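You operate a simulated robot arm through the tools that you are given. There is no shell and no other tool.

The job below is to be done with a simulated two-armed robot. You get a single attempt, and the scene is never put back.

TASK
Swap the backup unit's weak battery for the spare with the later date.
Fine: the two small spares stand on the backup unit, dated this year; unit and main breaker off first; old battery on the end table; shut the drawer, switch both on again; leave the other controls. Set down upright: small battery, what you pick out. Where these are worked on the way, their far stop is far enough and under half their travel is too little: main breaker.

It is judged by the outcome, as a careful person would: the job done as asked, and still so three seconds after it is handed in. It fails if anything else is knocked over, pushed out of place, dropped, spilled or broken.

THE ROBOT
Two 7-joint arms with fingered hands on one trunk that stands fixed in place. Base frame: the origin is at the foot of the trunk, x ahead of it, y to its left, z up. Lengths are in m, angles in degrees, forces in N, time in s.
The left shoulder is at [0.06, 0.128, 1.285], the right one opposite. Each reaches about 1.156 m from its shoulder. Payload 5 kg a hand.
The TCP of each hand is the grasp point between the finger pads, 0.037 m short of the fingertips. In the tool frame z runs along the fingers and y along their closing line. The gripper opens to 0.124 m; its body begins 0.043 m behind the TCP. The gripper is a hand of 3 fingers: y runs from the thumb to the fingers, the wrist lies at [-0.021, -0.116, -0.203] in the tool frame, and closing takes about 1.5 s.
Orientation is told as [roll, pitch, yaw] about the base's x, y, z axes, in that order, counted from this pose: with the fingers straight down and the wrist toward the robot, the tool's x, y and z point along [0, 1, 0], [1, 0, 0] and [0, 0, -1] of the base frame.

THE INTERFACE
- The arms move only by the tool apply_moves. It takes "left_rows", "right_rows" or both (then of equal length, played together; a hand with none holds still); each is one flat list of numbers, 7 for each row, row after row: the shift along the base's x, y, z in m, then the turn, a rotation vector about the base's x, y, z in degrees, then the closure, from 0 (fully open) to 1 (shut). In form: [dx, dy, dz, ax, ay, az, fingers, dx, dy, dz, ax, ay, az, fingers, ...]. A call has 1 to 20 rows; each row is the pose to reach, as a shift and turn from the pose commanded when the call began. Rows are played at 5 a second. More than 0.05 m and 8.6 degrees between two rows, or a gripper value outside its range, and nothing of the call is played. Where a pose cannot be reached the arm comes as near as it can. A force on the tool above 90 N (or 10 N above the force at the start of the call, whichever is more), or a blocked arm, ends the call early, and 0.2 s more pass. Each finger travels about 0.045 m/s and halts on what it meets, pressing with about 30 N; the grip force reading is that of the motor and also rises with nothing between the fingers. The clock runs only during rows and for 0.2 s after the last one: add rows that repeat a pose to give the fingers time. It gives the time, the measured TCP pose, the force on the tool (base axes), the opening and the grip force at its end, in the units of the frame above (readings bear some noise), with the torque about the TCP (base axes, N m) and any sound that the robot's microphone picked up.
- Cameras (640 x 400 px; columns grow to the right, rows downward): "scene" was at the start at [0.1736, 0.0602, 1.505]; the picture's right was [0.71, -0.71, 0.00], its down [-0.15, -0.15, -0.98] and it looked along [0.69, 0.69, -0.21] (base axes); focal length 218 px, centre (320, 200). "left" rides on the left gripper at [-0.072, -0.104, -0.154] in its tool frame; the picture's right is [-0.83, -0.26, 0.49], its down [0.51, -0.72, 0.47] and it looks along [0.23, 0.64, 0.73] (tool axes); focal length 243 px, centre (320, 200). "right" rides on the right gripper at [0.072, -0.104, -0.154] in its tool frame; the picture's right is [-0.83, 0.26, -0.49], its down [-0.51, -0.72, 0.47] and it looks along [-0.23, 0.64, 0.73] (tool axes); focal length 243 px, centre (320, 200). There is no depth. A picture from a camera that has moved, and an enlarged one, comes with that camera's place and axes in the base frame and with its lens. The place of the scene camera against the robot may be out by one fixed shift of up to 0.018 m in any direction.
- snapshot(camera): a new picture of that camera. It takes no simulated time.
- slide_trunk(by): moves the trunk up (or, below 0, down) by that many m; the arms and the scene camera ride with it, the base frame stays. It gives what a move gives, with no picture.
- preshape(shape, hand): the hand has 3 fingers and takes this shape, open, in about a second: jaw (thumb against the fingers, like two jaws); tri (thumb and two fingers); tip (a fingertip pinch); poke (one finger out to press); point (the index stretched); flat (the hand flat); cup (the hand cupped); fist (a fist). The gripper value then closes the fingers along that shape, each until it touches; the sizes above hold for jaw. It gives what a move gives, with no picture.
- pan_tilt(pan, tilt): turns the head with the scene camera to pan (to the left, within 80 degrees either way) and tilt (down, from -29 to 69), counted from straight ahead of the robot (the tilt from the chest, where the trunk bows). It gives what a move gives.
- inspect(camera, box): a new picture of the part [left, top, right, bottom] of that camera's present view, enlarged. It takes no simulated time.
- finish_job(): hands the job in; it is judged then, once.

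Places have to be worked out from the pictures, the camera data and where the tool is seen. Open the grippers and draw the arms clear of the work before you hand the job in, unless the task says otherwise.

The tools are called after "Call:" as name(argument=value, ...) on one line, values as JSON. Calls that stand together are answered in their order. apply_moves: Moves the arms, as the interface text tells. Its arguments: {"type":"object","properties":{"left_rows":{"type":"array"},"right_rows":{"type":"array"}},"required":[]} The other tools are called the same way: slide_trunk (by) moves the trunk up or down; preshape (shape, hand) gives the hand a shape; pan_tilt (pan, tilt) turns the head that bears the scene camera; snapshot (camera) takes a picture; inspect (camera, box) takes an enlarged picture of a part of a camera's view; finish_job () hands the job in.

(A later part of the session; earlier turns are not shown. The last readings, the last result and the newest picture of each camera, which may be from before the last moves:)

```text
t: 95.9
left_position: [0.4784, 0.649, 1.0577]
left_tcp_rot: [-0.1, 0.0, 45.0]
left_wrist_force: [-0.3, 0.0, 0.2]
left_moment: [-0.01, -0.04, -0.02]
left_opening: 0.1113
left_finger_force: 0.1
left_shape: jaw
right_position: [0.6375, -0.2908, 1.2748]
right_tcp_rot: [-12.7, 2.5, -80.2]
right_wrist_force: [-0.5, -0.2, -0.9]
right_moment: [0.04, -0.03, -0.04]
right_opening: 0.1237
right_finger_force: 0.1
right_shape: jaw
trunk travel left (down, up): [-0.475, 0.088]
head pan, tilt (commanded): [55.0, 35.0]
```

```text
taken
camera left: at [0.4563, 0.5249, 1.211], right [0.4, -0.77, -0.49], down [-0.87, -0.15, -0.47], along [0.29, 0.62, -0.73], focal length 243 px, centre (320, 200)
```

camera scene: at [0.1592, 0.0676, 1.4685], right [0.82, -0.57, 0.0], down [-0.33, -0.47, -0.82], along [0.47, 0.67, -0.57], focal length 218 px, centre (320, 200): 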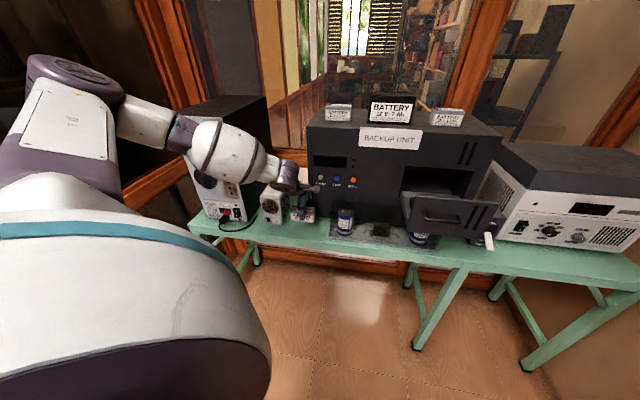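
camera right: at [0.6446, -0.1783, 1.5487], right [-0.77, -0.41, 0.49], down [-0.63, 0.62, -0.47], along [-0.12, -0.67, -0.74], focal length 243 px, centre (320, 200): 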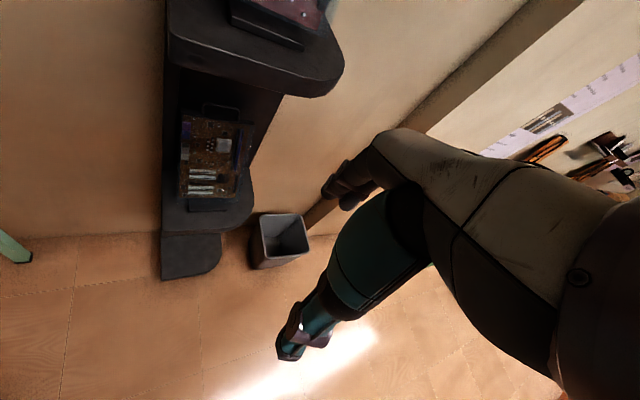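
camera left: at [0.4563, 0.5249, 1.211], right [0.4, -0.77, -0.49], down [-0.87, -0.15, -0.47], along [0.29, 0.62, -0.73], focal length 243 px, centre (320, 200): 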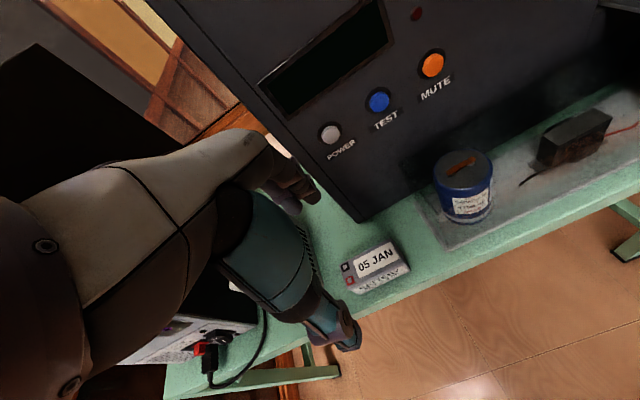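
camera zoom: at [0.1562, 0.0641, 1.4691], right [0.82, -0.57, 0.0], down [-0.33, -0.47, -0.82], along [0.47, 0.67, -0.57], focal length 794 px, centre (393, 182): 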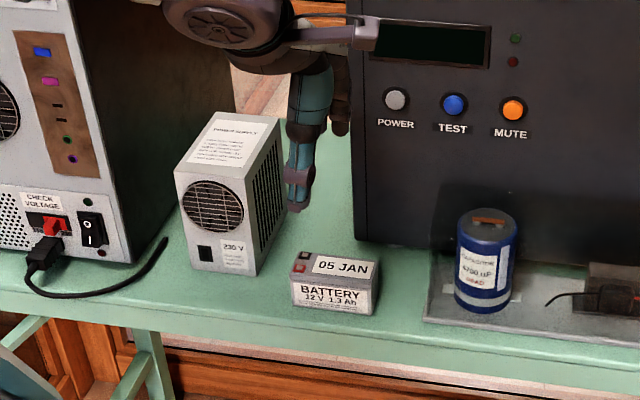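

The old battery stands upright on the bench, clear of the neighbours. Now I raise the hand in front of the unit to find the 16 SEP spare on top.

Call:
apply_moves(left_rows=[-0.015, -0.015, 0.04, 0, 0, 0, 0, -0.03, -0.03, 0.08, 0, 0, 0, 0, -0.04, -0.04, 0.125, 0, 0, 0, 0, -0.05, -0.05, 0.17, 0, 0, 0, 0, -0.055, -0.055, 0.215, 0, 0, 0, 0, -0.055, -0.055, 0.26, 0, 0, 0, 0, -0.055, -0.055, 0.305, 0, 0, 0, 0, -0.055, -0.055, 0.345, 0, 0, 0, 0])

Call:
pan_tilt(pan=50, tilt=15)

Call:
snapshot(camera="left")

Call:
snapshot(camera="scene")

Call:
inspect(camera="left", box=[260, 20, 460, 180])

Call:
inspect(camera="scene", box=[280, 170, 400, 250])

```text
t: 97.7
left_position: [0.4249, 0.595, 1.4026]
left_tcp_rot: [0.0, 0.0, 45.0]
left_wrist_force: [-0.1, -0.6, 0.5]
left_moment: [0.0, 0.03, 0.0]
left_opening: 0.1236
left_finger_force: 0.1
left_shape: jaw
right_position: [0.6395, -0.2889, 1.2728]
right_tcp_rot: [-12.8, 2.5, -80.1]
right_wrist_force: [-0.4, -0.1, 0.2]
right_moment: [0.05, 0.02, 0.01]
right_opening: 0.1239
right_finger_force: 0.2
right_shape: jaw
trunk travel left (down, up): [-0.475, 0.088]
head pan, tilt (commanded): [55.0, 35.0]
```

```text
t: 98.5
left_position: [0.4274, 0.5973, 1.4021]
left_tcp_rot: [0.0, 0.0, 45.1]
left_wrist_force: [-0.1, -0.6, 0.5]
left_moment: [0.02, -0.03, -0.05]
left_opening: 0.1236
left_finger_force: 0.1
left_shape: jaw
right_position: [0.6395, -0.2875, 1.2737]
right_tcp_rot: [-12.9, 2.4, -80.0]
right_wrist_force: [-0.3, 0.1, 0.2]
right_moment: [0.01, 0.01, -0.04]
right_opening: 0.1237
right_finger_force: 0.1
right_shape: jaw
trunk travel left (down, up): [-0.475, 0.088]
head pan, tilt (commanded): [50.0, 15.0]
```

```text
taken
camera left: at [0.4046, 0.4726, 1.5554], right [0.4, -0.77, -0.49], down [-0.87, -0.15, -0.47], along [0.29, 0.62, -0.73], focal length 243 px, centre (320, 200)
```

left: 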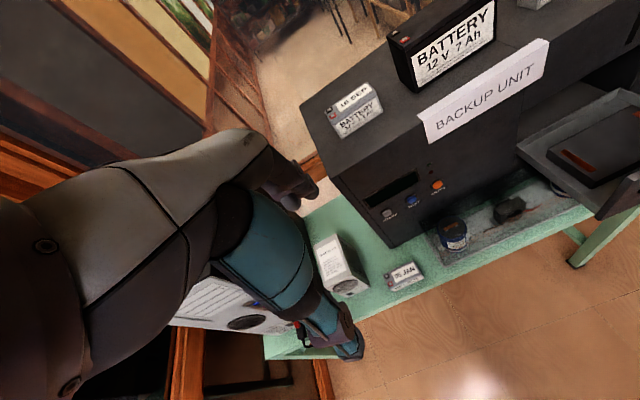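

```text
taken
camera scene: at [0.1681, 0.066, 1.5006], right [0.77, -0.64, 0.0], down [-0.17, -0.2, -0.97], along [0.62, 0.74, -0.26], focal length 218 px, centre (320, 200)
```

scene: 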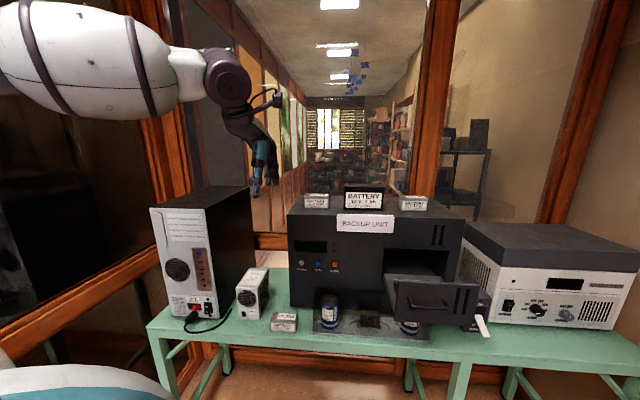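

```text
2.50 times, centred on (360, 100) of left
camera zoom: at [0.4046, 0.4726, 1.5554], right [0.4, -0.77, -0.49], down [-0.87, -0.15, -0.47], along [0.29, 0.62, -0.73], focal length 606 px, centre (220, 450)
```

zoom: 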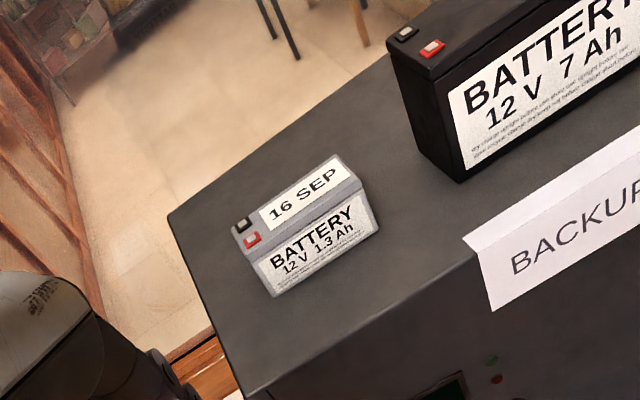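

```text
5.00 times, centred on (340, 210) of scene
camera zoom: at [0.1681, 0.066, 1.5006], right [0.77, -0.64, 0.0], down [-0.17, -0.2, -0.97], along [0.62, 0.74, -0.26], focal length 1092 px, centre (220, 150)
```

zoom: 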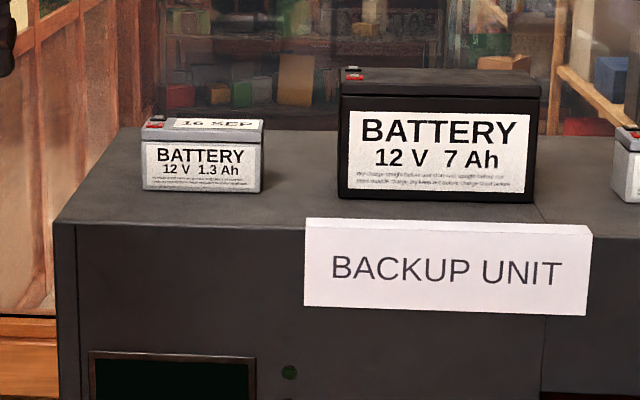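

I zoom in tighter on the 16 SEP battery from both cameras to get its corners precisely.

Call:
inspect(camera="left", box=[315, 70, 395, 130])

Call:
inspect(camera="scene", box=[295, 185, 345, 220])

```text
6.67 times, centred on (355, 100) of left
camera zoom: at [0.4046, 0.4726, 1.5554], right [0.4, -0.77, -0.49], down [-0.87, -0.15, -0.47], along [0.29, 0.62, -0.73], focal length 1618 px, centre (87, 867)
```

zoom: 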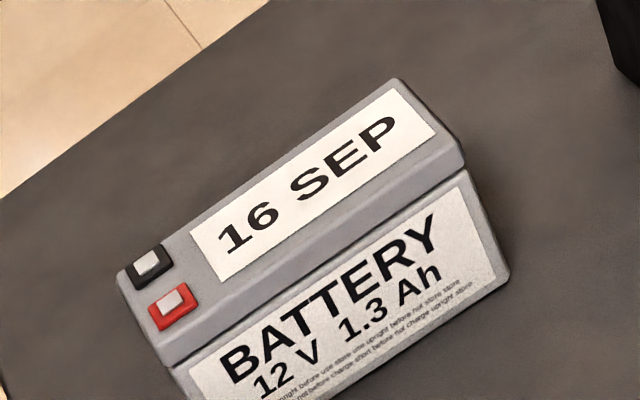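

```text
11.43 times, centred on (320, 202) of scene
camera zoom: at [0.1681, 0.066, 1.5006], right [0.77, -0.64, 0.0], down [-0.17, -0.2, -0.97], along [0.62, 0.74, -0.26], focal length 2496 px, centre (320, 171)
```

zoom: 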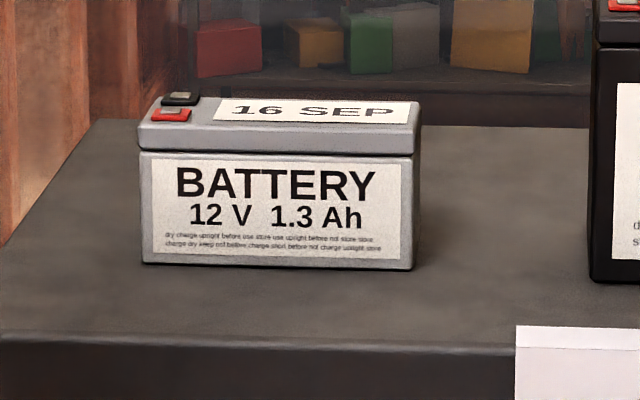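

The spare is at u −0.014, v 1.0285 (x≈0.717, y≈0.737), top z 1.285, standing at z 1.237 on the unit. Reach is near the limit there, so I raise the trunk before moving over it.

Call:
slide_trunk(by=0.085)

Call:
snapshot(camera="scene")

```text
t: 99.8
left_position: [0.4297, 0.5972, 1.4843]
left_tcp_rot: [0.1, 0.1, 45.0]
left_wrist_force: [0.6, 0.5, 0.0]
left_moment: [-0.04, 0.05, 0.0]
left_opening: 0.1238
left_finger_force: 0.0
left_shape: jaw
right_position: [0.6399, -0.2875, 1.3565]
right_tcp_rot: [-13.2, 2.5, -80.2]
right_wrist_force: [0.5, -0.1, -0.6]
right_moment: [-0.03, 0.07, 0.0]
right_opening: 0.1238
right_finger_force: 0.0
right_shape: jaw
trunk travel left (down, up): [-0.56, 0.003]
head pan, tilt (commanded): [50.0, 15.0]
```

```text
taken
camera scene: at [0.0861, 0.0664, 1.6028], right [0.77, -0.64, 0.0], down [-0.17, -0.2, -0.97], along [0.62, 0.74, -0.26], focal length 218 px, centre (320, 200)
```

scene: 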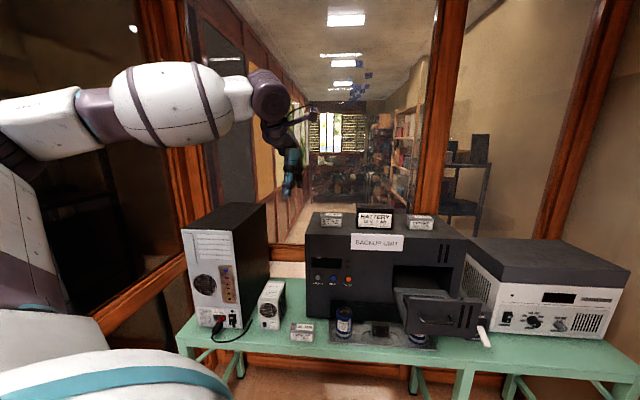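

The trunk is nearly at its top now. I'll try moving the hand over the spare at z 1.40 with fingers down and see whether the arm reaches.

Call:
apply_moves(left_rows=[0.036, 0.0175, -0.01, 0, 0, 0, 0.2, 0.072, 0.035, -0.02, 0, 0, 0, 0.3, 0.108, 0.0525, -0.03, 0, 0, 0, 0.35, 0.144, 0.07, -0.04, 0, 0, 0, 0.35, 0.18, 0.0875, -0.05, 0, 0, 0, 0.35, 0.216, 0.105, -0.06, 0, 0, 0, 0.35, 0.252, 0.1225, -0.07, 0, 0, 0, 0.35, 0.2877, 0.14, -0.084, 0, 0, 0, 0.35])

Call:
snapshot(camera="scene")

Call:
snapshot(camera="left")

```text
t: 101.5
left_position: [0.7189, 0.7375, 1.4]
left_tcp_rot: [0.1, 0.0, 45.1]
left_wrist_force: [0.9, -1.0, -0.5]
left_moment: [-0.02, 0.03, -0.02]
left_opening: 0.0812
left_finger_force: 0.0
left_shape: jaw
right_position: [0.6417, -0.2869, 1.3561]
right_tcp_rot: [-13.2, 2.5, -80.0]
right_wrist_force: [0.8, 0.0, -0.5]
right_moment: [0.01, 0.01, -0.04]
right_opening: 0.1242
right_finger_force: 0.1
right_shape: jaw
trunk travel left (down, up): [-0.56, 0.003]
head pan, tilt (commanded): [50.0, 15.0]
```

```text
taken
camera scene: at [0.088, 0.0665, 1.6027], right [0.77, -0.64, 0.0], down [-0.17, -0.2, -0.97], along [0.62, 0.74, -0.26], focal length 218 px, centre (320, 200)
```

scene: 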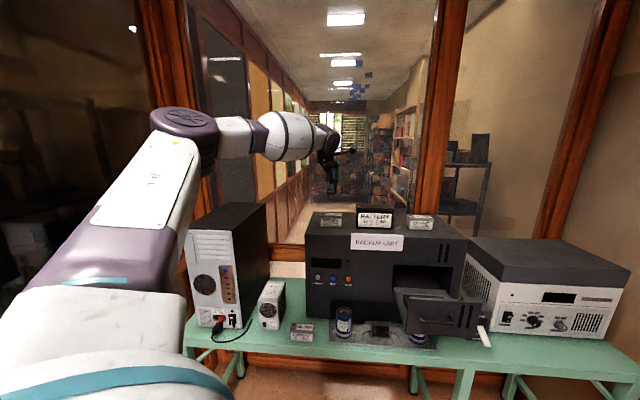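

```text
taken
camera left: at [0.6963, 0.6127, 1.5537], right [0.4, -0.77, -0.49], down [-0.87, -0.15, -0.47], along [0.29, 0.62, -0.73], focal length 243 px, centre (320, 200)
```

left: 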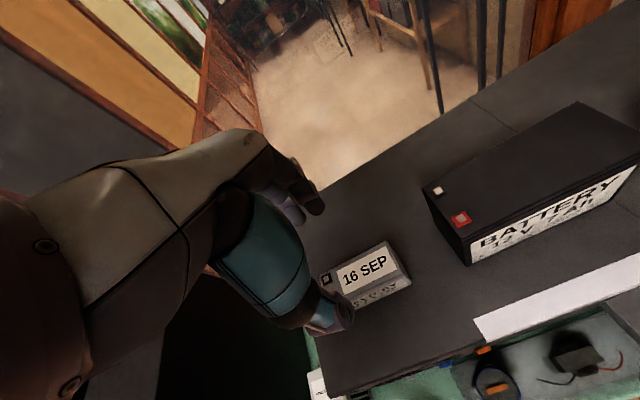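

Reached with no trouble. I zoom in to check that the hand is centred over the 16 SEP battery.

Call:
inspect(camera="left", box=[280, 220, 440, 340])

Call:
inspect(camera="scene", box=[300, 140, 400, 240])

```text
3.33 times, centred on (360, 280) of left
camera zoom: at [0.6963, 0.6127, 1.5537], right [0.4, -0.77, -0.49], down [-0.87, -0.15, -0.47], along [0.29, 0.62, -0.73], focal length 809 px, centre (187, -67)
```

zoom: 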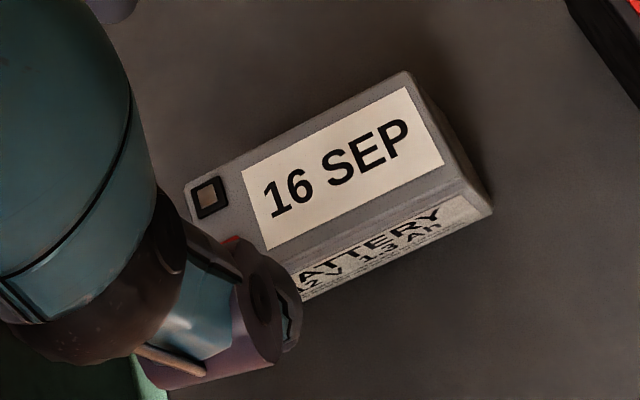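

```text
4.00 times, centred on (350, 190) of scene
camera zoom: at [0.088, 0.0665, 1.6027], right [0.77, -0.64, 0.0], down [-0.17, -0.2, -0.97], along [0.62, 0.74, -0.26], focal length 874 px, centre (200, 240)
```

zoom: 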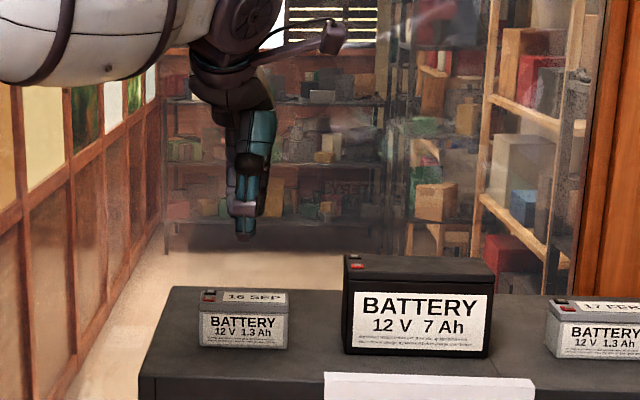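

The TCP is within 3 mm of the battery's centre. I descend to grip height.

Call:
apply_moves(left_rows=[0, 0.001, -0.035, 0, 0, 0, 0.35, 0, 0.002, -0.07, 0, 0, 0, 0.35, 0, 0.002, -0.1, 0, 0, 0, 0.35, 0, 0.002, -0.115, 0, 0, 0, 0.35, 0, 0.002, -0.115, 0, 0, 0, 0.35])

Call:
inspect(camera="left", box=[260, 160, 420, 320])

Call:
inspect(camera="scene", box=[300, 160, 400, 240])

```text
t: 102.8
left_position: [0.7162, 0.7387, 1.2872]
left_tcp_rot: [0.1, -0.1, 45.1]
left_wrist_force: [-0.8, 0.6, -0.2]
left_moment: [0.02, 0.01, 0.02]
left_opening: 0.081
left_finger_force: 0.1
left_shape: jaw
right_position: [0.6395, -0.2879, 1.3594]
right_tcp_rot: [-13.0, 2.5, -80.2]
right_wrist_force: [-1.1, -0.1, 0.0]
right_moment: [-0.02, -0.01, -0.05]
right_opening: 0.1237
right_finger_force: 0.1
right_shape: jaw
trunk travel left (down, up): [-0.56, 0.003]
head pan, tilt (commanded): [50.0, 15.0]
```

```text
2.50 times, centred on (340, 240) of left
camera zoom: at [0.6925, 0.6152, 1.4412], right [0.4, -0.77, -0.49], down [-0.87, -0.15, -0.47], along [0.29, 0.62, -0.73], focal length 606 px, centre (270, 100)
```

zoom: 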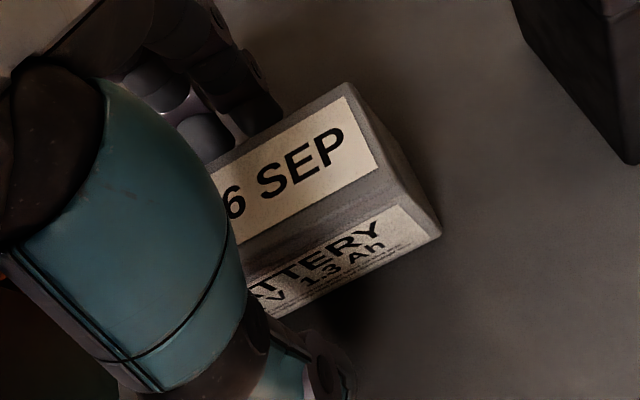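

```text
5.00 times, centred on (350, 200) of scene
camera zoom: at [0.0845, 0.0659, 1.6032], right [0.77, -0.64, 0.0], down [-0.17, -0.2, -0.97], along [0.62, 0.74, -0.26], focal length 1092 px, centre (170, 200)
```

zoom: 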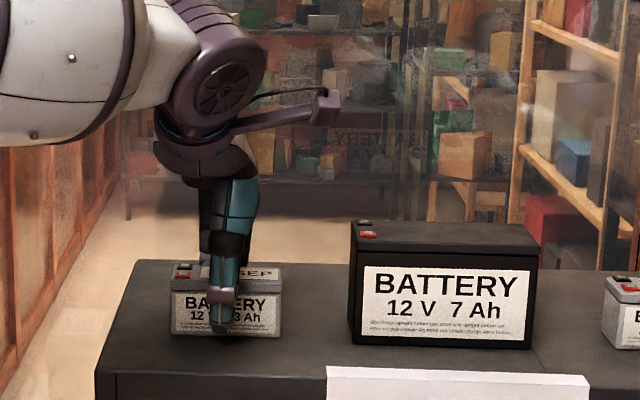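

The battery is between thumb and fingers without touching. I close the grip.

Call:
apply_moves(left_rows=[0, 0, 0, 0, 0, 0, 0.5, 0, 0, 0, 0, 0, 0, 0.65, 0, 0, 0, 0, 0, 0, 0.8, 0, 0, 0, 0, 0, 0, 1, 0, 0, 0, 0, 0, 0, 1, 0, 0, 0, 0, 0, 0, 1])

Call:
inspect(camera="left", box=[260, 160, 420, 320])

```text
t: 104.2
left_position: [0.7145, 0.7387, 1.2874]
left_tcp_rot: [0.0, 0.0, 45.0]
left_wrist_force: [0.2, 0.8, 0.9]
left_moment: [0.05, -0.02, 0.01]
left_opening: 0.0375
left_finger_force: 29.8
left_shape: jaw
right_position: [0.6388, -0.2881, 1.3596]
right_tcp_rot: [-12.8, 2.4, -80.1]
right_wrist_force: [-0.1, 0.4, -0.2]
right_moment: [0.01, 0.0, -0.02]
right_opening: 0.1238
right_finger_force: 0.1
right_shape: jaw
trunk travel left (down, up): [-0.56, 0.003]
head pan, tilt (commanded): [50.0, 15.0]
```

```text
2.50 times, centred on (340, 240) of left
camera zoom: at [0.6924, 0.6154, 1.441], right [0.4, -0.77, -0.49], down [-0.87, -0.15, -0.47], along [0.29, 0.62, -0.73], focal length 606 px, centre (270, 100)
```

zoom: 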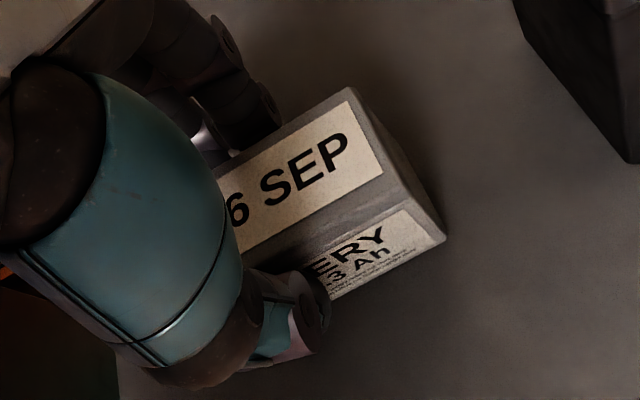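

The 16 SEP battery is gripped (37 mm, 30 N). I lift it, draw it back toward the robot, then carry it to the right in front of the unit.

Call:
apply_moves(left_rows=[0, 0, 0.03, 0, 0, 0, 1, 0, 0, 0.06, 0, 0, 0, 1, 0, 0, 0.085, 0, 0, 0, 1, -0.032, -0.032, 0.085, 0, 0, 0, 1, -0.064, -0.064, 0.085, 0, 0, 0, 1, -0.096, -0.096, 0.085, 0, 0, 0, 1, -0.128, -0.128, 0.085, 0, 0, 0, 1, -0.16, -0.16, 0.085, 0, 0, 0, 1, -0.192, -0.192, 0.085, 0, 0, 0, 1, -0.226, -0.226, 0.085, 0, 0, 0, 1, -0.26, -0.26, 0.085, 0, 0, 0, 1])

Call:
snapshot(camera="left")

Call:
snapshot(camera="scene")

```text
t: 106.5
left_position: [0.4531, 0.4776, 1.3747]
left_tcp_rot: [-0.1, -0.1, 45.0]
left_wrist_force: [-1.0, -0.2, -4.3]
left_moment: [-0.01, -0.01, -0.02]
left_opening: 0.0372
left_finger_force: 29.7
left_shape: jaw
right_position: [0.6382, -0.2888, 1.3604]
right_tcp_rot: [-12.8, 2.5, -80.3]
right_wrist_force: [-1.7, -0.1, -0.3]
right_moment: [0.0, -0.06, -0.01]
right_opening: 0.1238
right_finger_force: 0.0
right_shape: jaw
trunk travel left (down, up): [-0.56, 0.003]
head pan, tilt (commanded): [50.0, 15.0]
```

```text
taken
camera left: at [0.431, 0.3532, 1.5285], right [0.4, -0.77, -0.49], down [-0.87, -0.15, -0.47], along [0.29, 0.62, -0.73], focal length 243 px, centre (320, 200)
```

left: 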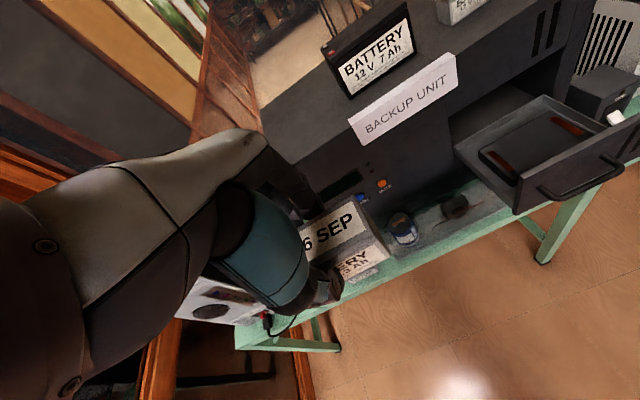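

```text
taken
camera scene: at [0.0825, 0.0647, 1.6035], right [0.77, -0.64, 0.0], down [-0.17, -0.2, -0.97], along [0.62, 0.74, -0.26], focal length 218 px, centre (320, 200)
```

scene: 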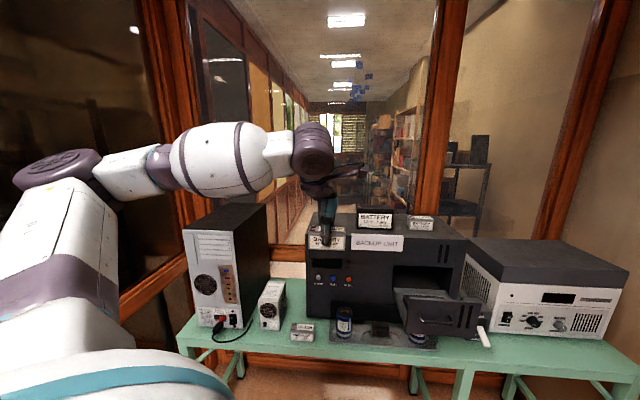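

The battery is safely clear. I lower the trunk back to its earlier height and zoom into the drawer from here to recheck the nest position.

Call:
slide_trunk(by=-0.085)

Call:
snapshot(camera="left")

Call:
inspect(camera="left", box=[420, 80, 640, 230])

```text
t: 107.8
left_position: [0.4556, 0.4791, 1.2884]
left_tcp_rot: [0.1, 0.0, 45.0]
left_wrist_force: [-0.1, 0.0, -5.0]
left_moment: [0.04, 0.01, 0.0]
left_opening: 0.0371
left_finger_force: 30.4
left_shape: jaw
right_position: [0.64, -0.2894, 1.2742]
right_tcp_rot: [-12.8, 2.4, -80.2]
right_wrist_force: [-0.5, 0.1, 0.9]
right_moment: [0.02, -0.03, 0.03]
right_opening: 0.1237
right_finger_force: 0.1
right_shape: jaw
trunk travel left (down, up): [-0.475, 0.088]
head pan, tilt (commanded): [50.0, 15.0]
```

```text
taken
camera left: at [0.4334, 0.3549, 1.4418], right [0.4, -0.77, -0.49], down [-0.87, -0.15, -0.47], along [0.29, 0.62, -0.73], focal length 243 px, centre (320, 200)
```

left: 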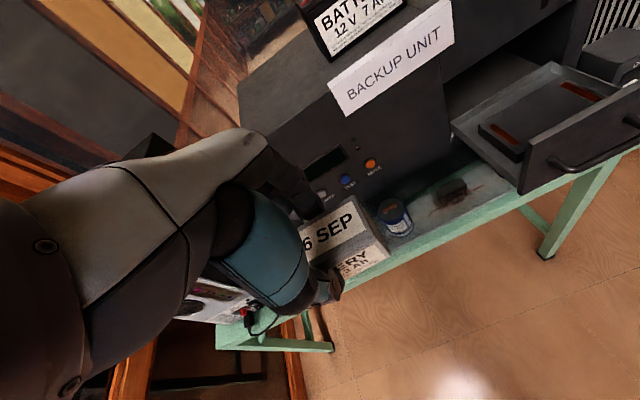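

```text
2.67 times, centred on (530, 155) of left
camera zoom: at [0.4334, 0.3549, 1.4418], right [0.4, -0.77, -0.49], down [-0.87, -0.15, -0.47], along [0.29, 0.62, -0.73], focal length 647 px, centre (-240, 320)
```

zoom: 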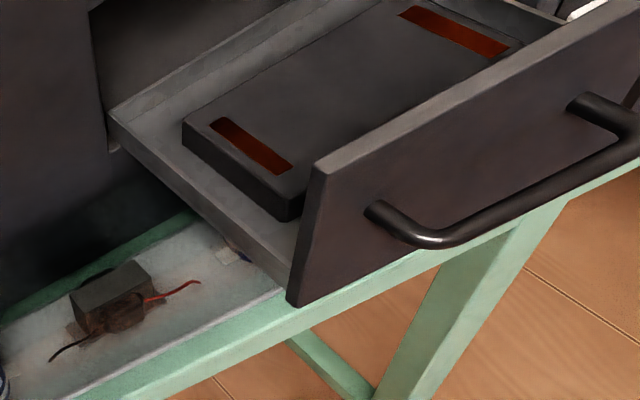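

The nest is a raised pad with two painted strips. I carry the battery along to the drawer and forward over the pad, staying high.

Call:
apply_moves(left_rows=[0.0337, -0.0337, 0, 0, 0, 0, 1, 0.0675, -0.0675, 0, 0, 0, 0, 1, 0.1012, -0.1012, 0, 0, 0, 0, 1, 0.135, -0.135, 0, 0, 0, 0, 1, 0.1688, -0.1688, 0, 0, 0, 0, 1, 0.2025, -0.2025, 0, 0, 0, 0, 1, 0.2363, -0.2363, 0, 0, 0, 0, 1, 0.27, -0.27, 0, 0, 0, 0, 1, 0.303, -0.237, -0.01, 0, 0, 0, 1, 0.336, -0.204, -0.025, 0, 0, 0, 1, 0.368, -0.172, -0.045, 0, 0, 0, 1, 0.4005, -0.1395, -0.07, 0, 0, 0, 1, 0.4005, -0.1395, -0.07, 0, 0, 0, 1])

Call:
pan_tilt(pan=30, tilt=25)

Call:
snapshot(camera="left")

Call:
snapshot(camera="scene")

Call:
inspect(camera="left", box=[280, 180, 520, 400])

```text
refused: row 12 steps farther than a row can; nothing moved
```

```text
t: 108.6
left_position: [0.4551, 0.4782, 1.2878]
left_tcp_rot: [0.0, -0.1, 44.9]
left_wrist_force: [-0.1, 0.1, -5.4]
left_moment: [0.05, -0.01, 0.01]
left_opening: 0.0373
left_finger_force: 29.8
left_shape: jaw
right_position: [0.639, -0.288, 1.2732]
right_tcp_rot: [-12.9, 2.5, -80.1]
right_wrist_force: [0.1, -0.4, 0.3]
right_moment: [-0.01, 0.02, 0.02]
right_opening: 0.1239
right_finger_force: 0.0
right_shape: jaw
trunk travel left (down, up): [-0.475, 0.088]
head pan, tilt (commanded): [30.0, 25.0]
```

```text
taken
camera left: at [0.4328, 0.355, 1.4416], right [0.4, -0.77, -0.49], down [-0.87, -0.15, -0.47], along [0.29, 0.62, -0.73], focal length 243 px, centre (320, 200)
```

left: 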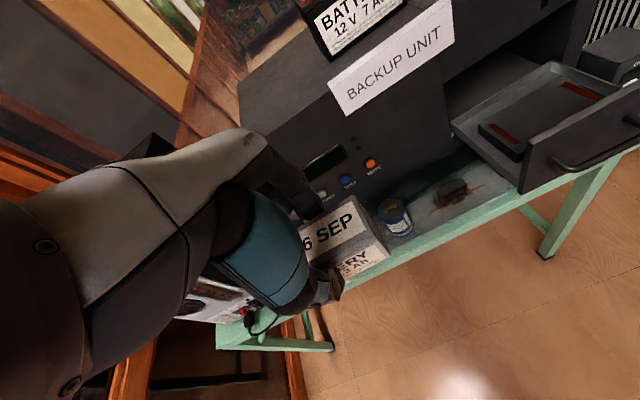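

```text
taken
camera scene: at [0.1877, 0.0407, 1.4845], right [0.5, -0.87, 0.0], down [-0.37, -0.21, -0.91], along [0.78, 0.45, -0.42], focal length 218 px, centre (320, 200)
```

scene: 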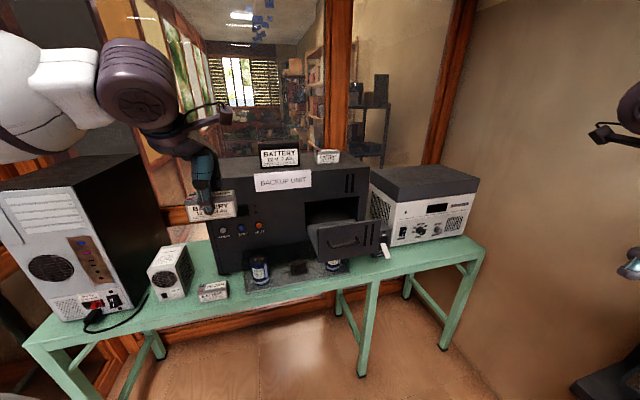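

```text
1.82 times, centred on (400, 290) of left
camera zoom: at [0.4328, 0.355, 1.4416], right [0.4, -0.77, -0.49], down [-0.87, -0.15, -0.47], along [0.29, 0.62, -0.73], focal length 441 px, centre (174, 36)
```

zoom: 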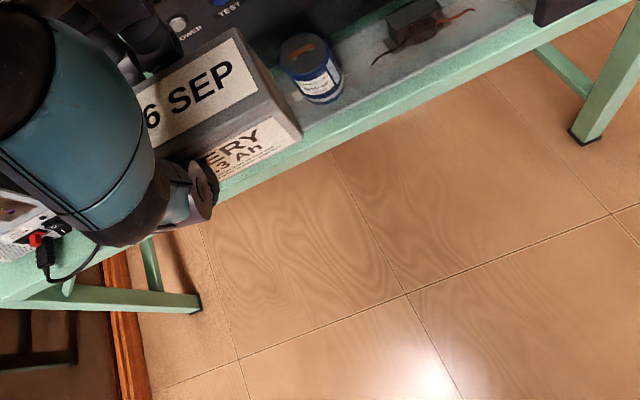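

A step was slightly too long, so nothing moved; I resend with smaller steps.

Call:
apply_moves(left_rows=[0.0337, -0.0337, 0, 0, 0, 0, 1, 0.0675, -0.0675, 0, 0, 0, 0, 1, 0.1012, -0.1012, 0, 0, 0, 0, 1, 0.135, -0.135, 0, 0, 0, 0, 1, 0.1688, -0.1688, 0, 0, 0, 0, 1, 0.2025, -0.2025, 0, 0, 0, 0, 1, 0.2363, -0.2363, 0, 0, 0, 0, 1, 0.27, -0.27, 0, 0, 0, 0, 1, 0.297, -0.243, -0.01, 0, 0, 0, 1, 0.324, -0.216, -0.025, 0, 0, 0, 1, 0.35, -0.19, -0.04, 0, 0, 0, 1, 0.376, -0.164, -0.055, 0, 0, 0, 1, 0.4005, -0.1395, -0.07, 0, 0, 0, 1, 0.4005, -0.1395, -0.07, 0, 0, 0, 1])

Call:
snapshot(camera="left")

Call:
snapshot(camera="scene")

Call:
inspect(camera="left", box=[280, 180, 520, 360])

```text
t: 111.6
left_position: [0.8555, 0.3399, 1.2177]
left_tcp_rot: [0.0, 0.0, 45.0]
left_wrist_force: [-0.1, -0.8, -5.4]
left_moment: [-0.03, 0.05, 0.01]
left_opening: 0.037
left_finger_force: 29.9
left_shape: jaw
right_position: [0.6383, -0.2876, 1.2739]
right_tcp_rot: [-12.9, 2.6, -80.1]
right_wrist_force: [-0.6, 0.1, 0.4]
right_moment: [0.01, -0.01, 0.02]
right_opening: 0.1237
right_finger_force: 0.0
right_shape: jaw
trunk travel left (down, up): [-0.475, 0.088]
head pan, tilt (commanded): [30.0, 25.0]
```

```text
taken
camera left: at [0.833, 0.216, 1.3719], right [0.4, -0.77, -0.49], down [-0.87, -0.15, -0.47], along [0.29, 0.62, -0.73], focal length 243 px, centre (320, 200)
```

left: 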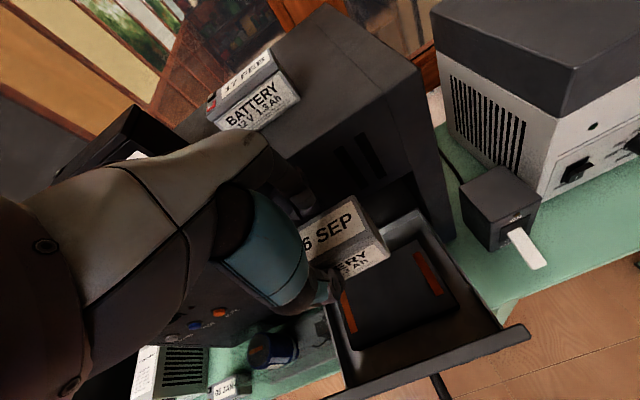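

```text
taken
camera scene: at [0.1882, 0.0398, 1.4844], right [0.5, -0.87, 0.0], down [-0.37, -0.21, -0.91], along [0.78, 0.45, -0.42], focal length 218 px, centre (320, 200)
```

scene: 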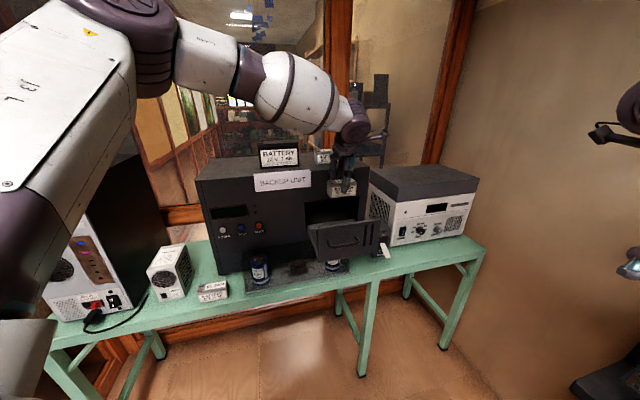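

```text
2.22 times, centred on (400, 270) of left
camera zoom: at [0.833, 0.216, 1.3719], right [0.4, -0.77, -0.49], down [-0.87, -0.15, -0.47], along [0.29, 0.62, -0.73], focal length 539 px, centre (142, 44)
```

zoom: 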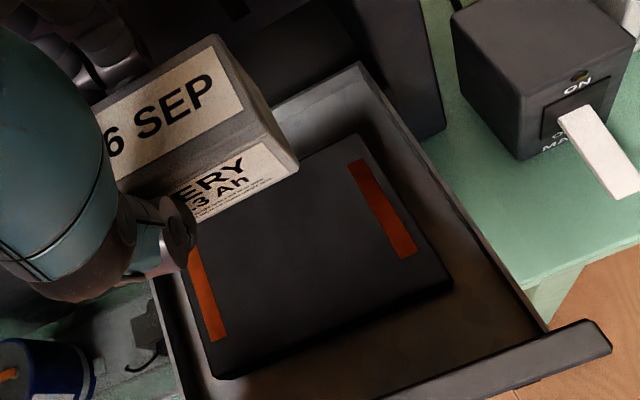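

The pad's centre (u 0.3665, v 0.844) and the held battery's centre match within 2 mm. I lower it to about 1 cm above the pad.

Call:
apply_moves(left_rows=[0, 0, -0.035, 0, 0, 0, 1, 0, 0, -0.07, 0, 0, 0, 1, 0, 0, -0.105, 0, 0, 0, 1, 0, 0, -0.135, 0, 0, 0, 1, 0, 0, -0.152, 0, 0, 0, 1, 0, 0, -0.152, 0, 0, 0, 1])

Call:
inspect(camera="left", box=[280, 180, 520, 360])

Call:
inspect(camera="scene", box=[290, 160, 410, 260])

```text
t: 113.0
left_position: [0.8558, 0.3395, 1.0655]
left_tcp_rot: [0.0, 0.0, 45.1]
left_wrist_force: [-0.2, 1.1, -5.3]
left_moment: [-0.01, -0.02, 0.03]
left_opening: 0.0372
left_finger_force: 30.6
left_shape: jaw
right_position: [0.6382, -0.2875, 1.2731]
right_tcp_rot: [-12.9, 2.5, -80.1]
right_wrist_force: [1.1, -0.4, 0.4]
right_moment: [0.01, -0.03, 0.0]
right_opening: 0.124
right_finger_force: 0.1
right_shape: jaw
trunk travel left (down, up): [-0.475, 0.088]
head pan, tilt (commanded): [30.0, 25.0]
```

```text
2.22 times, centred on (400, 270) of left
camera zoom: at [0.8325, 0.2155, 1.2198], right [0.4, -0.77, -0.49], down [-0.87, -0.15, -0.47], along [0.29, 0.62, -0.73], focal length 539 px, centre (142, 44)
```

zoom: 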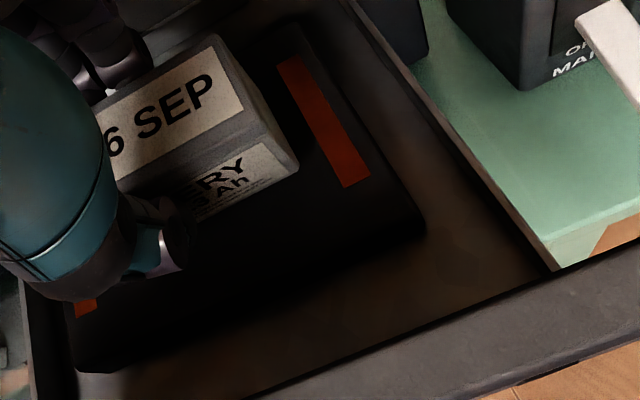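

```text
4.00 times, centred on (350, 210) of scene
camera zoom: at [0.1873, 0.0402, 1.4846], right [0.5, -0.87, 0.0], down [-0.37, -0.21, -0.91], along [0.78, 0.45, -0.42], focal length 874 px, centre (200, 160)
```

zoom: 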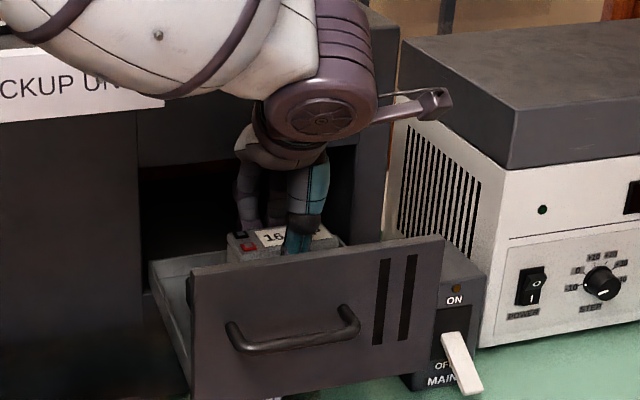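

Still hanging freely. I lower in small steps until the pad takes the weight.

Call:
apply_moves(left_rows=[0, 0, -0.003, 0, 0, 0, 1, 0, 0, -0.006, 0, 0, 0, 1, 0, 0, -0.009, 0, 0, 0, 1])

```text
t: 113.8
left_position: [0.8557, 0.3393, 1.0552]
left_tcp_rot: [0.0, 0.0, 45.1]
left_wrist_force: [0.1, -0.5, -6.8]
left_moment: [0.04, -0.04, 0.0]
left_opening: 0.0372
left_finger_force: 29.7
left_shape: jaw
right_position: [0.6399, -0.288, 1.273]
right_tcp_rot: [-12.9, 2.4, -80.1]
right_wrist_force: [-0.4, -0.1, -0.2]
right_moment: [-0.02, -0.02, 0.01]
right_opening: 0.1238
right_finger_force: 0.1
right_shape: jaw
trunk travel left (down, up): [-0.475, 0.088]
head pan, tilt (commanded): [30.0, 25.0]
```

No contact yet (−6.8 N is just its weight); a few millimetres more.

Call:
apply_moves(left_rows=[0, 0, -0.002, 0, 0, 0, 1, 0, 0, -0.004, 0, 0, 0, 1])

```text
t: 114.4
left_position: [0.8565, 0.34, 1.0543]
left_tcp_rot: [-0.1, 0.0, 45.0]
left_wrist_force: [0.5, 0.8, 2.4]
left_moment: [0.05, -0.04, 0.01]
left_opening: 0.0373
left_finger_force: 29.9
left_shape: jaw
right_position: [0.6383, -0.2877, 1.274]
right_tcp_rot: [-12.7, 2.4, -80.1]
right_wrist_force: [0.5, -0.9, -0.9]
right_moment: [0.0, 0.03, 0.01]
right_opening: 0.1236
right_finger_force: 0.0
right_shape: jaw
trunk travel left (down, up): [-0.475, 0.088]
head pan, tilt (commanded): [30.0, 25.0]
```

Contact: the force changed to +2.4 N at the same height the old battery had. I open the hand and rise straight up.

Call:
apply_moves(left_rows=[0, 0, 0, 0, 0, 0, 0.85, 0, 0, 0, 0, 0, 0, 0.65, 0, 0, 0, 0, 0, 0, 0.45, 0, 0, 0, 0, 0, 0, 0.35, 0, 0, 0, 0, 0, 0, 0.35, 0, 0, 0.02, 0, 0, 0, 0.35, 0, 0, 0.05, 0, 0, 0, 0.35, 0, 0, 0.09, 0, 0, 0, 0.35, 0, 0, 0.13, 0, 0, 0, 0.35, -0.015, -0.015, 0.17, 0, 0, 0, 0.3, -0.04, -0.04, 0.2, 0, 0, 0, 0.2, -0.07, -0.07, 0.22, 0, 0, 0, 0.1, -0.1, -0.1, 0.24, 0, 0, 0, 0])

Call:
snapshot(camera="left")

Call:
inspect(camera="left", box=[290, 150, 450, 290])

Call:
inspect(camera="scene", box=[290, 160, 410, 260])

```text
t: 117.2
left_position: [0.753, 0.237, 1.2917]
left_tcp_rot: [0.0, -0.1, 45.0]
left_wrist_force: [0.7, -0.5, -0.5]
left_moment: [0.01, -0.05, 0.04]
left_opening: 0.1236
left_finger_force: 0.1
left_shape: jaw
right_position: [0.638, -0.2892, 1.2743]
right_tcp_rot: [-12.8, 2.5, -80.1]
right_wrist_force: [-0.1, -0.1, 0.9]
right_moment: [0.03, -0.02, 0.04]
right_opening: 0.1236
right_finger_force: 0.1
right_shape: jaw
trunk travel left (down, up): [-0.475, 0.088]
head pan, tilt (commanded): [30.0, 25.0]
```

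```text
taken
camera left: at [0.7314, 0.1127, 1.447], right [0.4, -0.77, -0.49], down [-0.87, -0.15, -0.47], along [0.29, 0.62, -0.73], focal length 243 px, centre (320, 200)
```

left: 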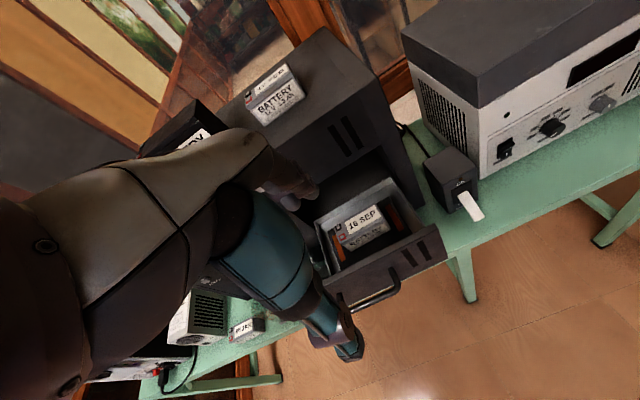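

```text
2.86 times, centred on (370, 220) of left
camera zoom: at [0.7314, 0.1127, 1.447], right [0.4, -0.77, -0.49], down [-0.87, -0.15, -0.47], along [0.29, 0.62, -0.73], focal length 693 px, centre (177, 143)
```

zoom: 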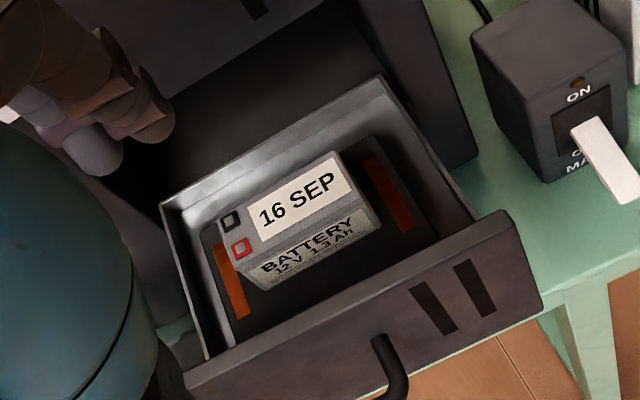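

```text
4.00 times, centred on (350, 210) of scene
camera zoom: at [0.1859, 0.0389, 1.4848], right [0.5, -0.87, 0.0], down [-0.36, -0.21, -0.91], along [0.79, 0.45, -0.42], focal length 874 px, centre (200, 160)
```

zoom: 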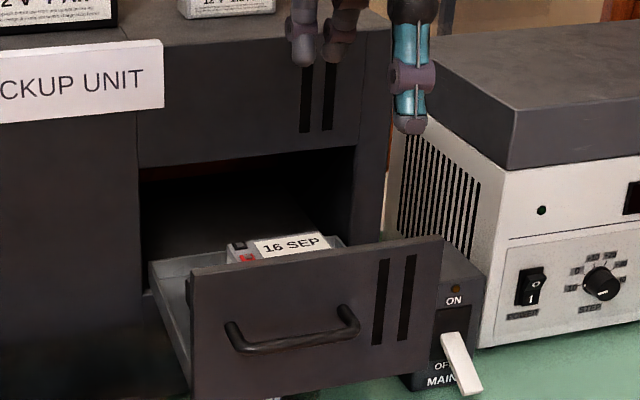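

The 16 SEP battery stands upright on the pad between the strips. To shut the drawer I'll push the front panel above the handle with closed fingertips, hand tilted 45 degrees.

Call:
apply_moves(left_rows=[-0.004, -0.004, -0.02, 5.3, -5.3, 0, 0.3, -0.008, -0.008, -0.04, 10.6, -10.6, 0, 0.5, -0.012, -0.012, -0.06, 15.9, -15.9, 0, 0.7, -0.016, -0.016, -0.08, 21.2, -21.2, 0, 0.9, -0.02, -0.02, -0.1, 26.5, -26.5, 0, 1, -0.02, -0.02, -0.12, 31.82, -31.82, 0, 1, -0.02, -0.02, -0.13, 31.82, -31.82, 0, 1, -0.02, -0.02, -0.13, 31.82, -31.82, 0, 1])

Call:
snapshot(camera="left")

Call:
inspect(camera="left", box=[240, 150, 440, 310])

Call:
snapshot(camera="scene")

```text
t: 119.0
left_position: [0.7361, 0.2183, 1.1628]
left_tcp_rot: [-0.1, -45.1, 44.9]
left_wrist_force: [0.1, -0.1, -0.8]
left_moment: [-0.03, 0.01, 0.02]
left_opening: 0.0
left_finger_force: 17.1
left_shape: jaw
right_position: [0.6386, -0.2881, 1.2753]
right_tcp_rot: [-12.8, 2.5, -80.1]
right_wrist_force: [-0.4, -0.7, -0.7]
right_moment: [-0.02, 0.0, 0.02]
right_opening: 0.1238
right_finger_force: 0.0
right_shape: jaw
trunk travel left (down, up): [-0.475, 0.088]
head pan, tilt (commanded): [30.0, 25.0]
```

```text
taken
camera left: at [0.6577, 0.0397, 1.1986], right [0.7, -0.47, -0.53], down [-0.48, 0.23, -0.84], along [0.52, 0.85, -0.06], focal length 243 px, centre (320, 200)
```

left: 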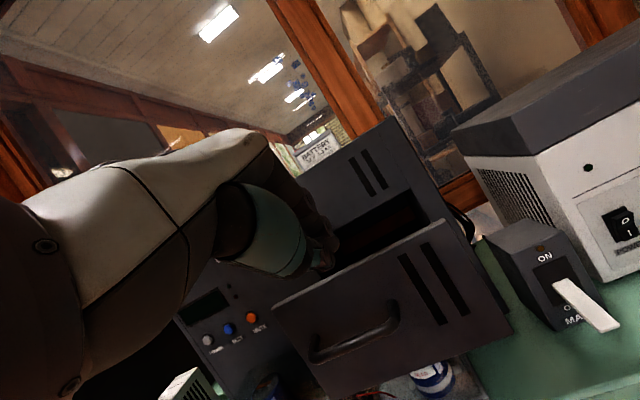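

```text
2.50 times, centred on (340, 230) of left
camera zoom: at [0.6577, 0.0397, 1.1986], right [0.7, -0.47, -0.53], down [-0.48, 0.23, -0.84], along [0.52, 0.85, -0.06], focal length 606 px, centre (270, 125)
```

zoom: 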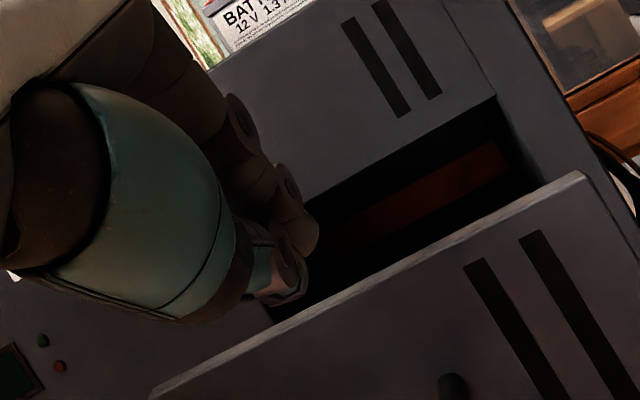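

```text
taken
camera scene: at [0.1868, 0.0399, 1.4847], right [0.5, -0.87, 0.0], down [-0.37, -0.21, -0.91], along [0.79, 0.45, -0.42], focal length 218 px, centre (320, 200)
```

scene: 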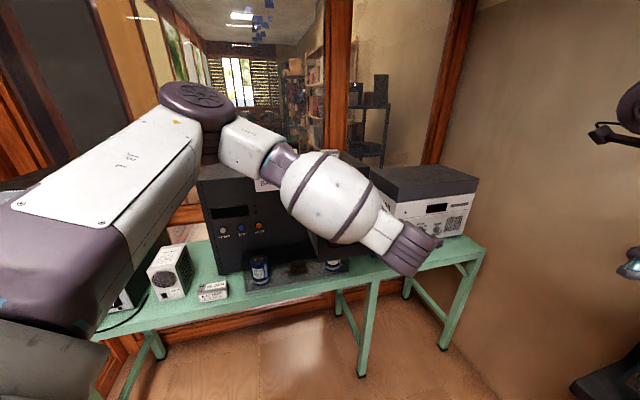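

The fingertips are 0.037 m in front of the panel plane. I shift right of the handle, lower to mid-panel height, then push in slowly.

Call:
apply_moves(left_rows=[0.021, -0.021, -0.01, 0, 0, 0, 1, 0.0417, -0.0417, -0.03, 0, 0, 0, 1, 0.0417, -0.0417, -0.06, 0, 0, 0, 1, 0.0497, -0.0337, -0.06, 0, 0, 0, 1, 0.0577, -0.0257, -0.06, 0, 0, 0, 1, 0.0657, -0.0177, -0.06, 0, 0, 0, 1, 0.0737, -0.0097, -0.06, 0, 0, 0, 1])

Call:
snapshot(camera="left")

Call:
inspect(camera="scene", box=[290, 160, 430, 270])

```text
t: 120.6
left_position: [0.8097, 0.2096, 1.1035]
left_tcp_rot: [0.0, -45.0, 44.9]
left_wrist_force: [0.0, -1.7, 1.3]
left_moment: [0.04, 0.0, 0.02]
left_opening: 0.0001
left_finger_force: 29.9
left_shape: jaw
left hand out of reach, approached as far as the arm can: row 1, 2, 3, 4
right_position: [0.6385, -0.2878, 1.2744]
right_tcp_rot: [-12.9, 2.6, -80.2]
right_wrist_force: [0.9, -0.6, 0.3]
right_moment: [0.0, 0.04, -0.02]
right_opening: 0.1239
right_finger_force: 0.1
right_shape: jaw
trunk travel left (down, up): [-0.475, 0.088]
head pan, tilt (commanded): [30.0, 25.0]
```

```text
taken
camera left: at [0.7321, 0.0299, 1.1382], right [0.7, -0.47, -0.53], down [-0.48, 0.23, -0.84], along [0.52, 0.85, -0.06], focal length 243 px, centre (320, 200)
```

left: 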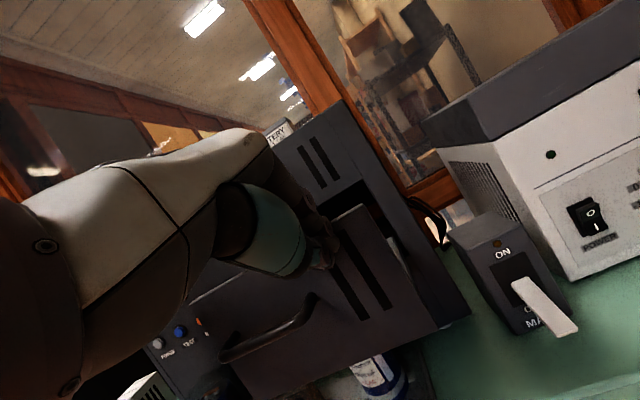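

```text
3.64 times, centred on (360, 215) of scene
camera zoom: at [0.1873, 0.0402, 1.4845], right [0.5, -0.87, 0.0], down [-0.37, -0.21, -0.91], along [0.78, 0.45, -0.42], focal length 794 px, centre (174, 146)
```

zoom: 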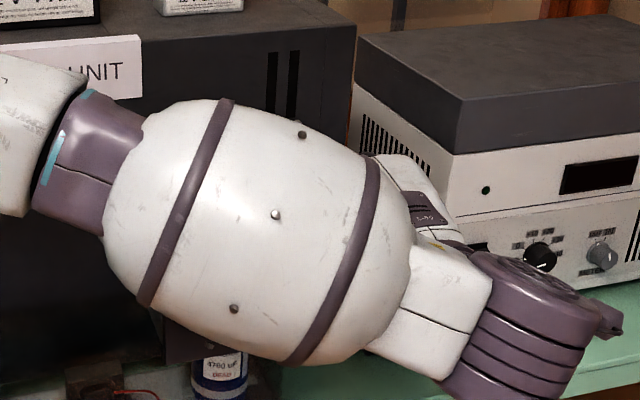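

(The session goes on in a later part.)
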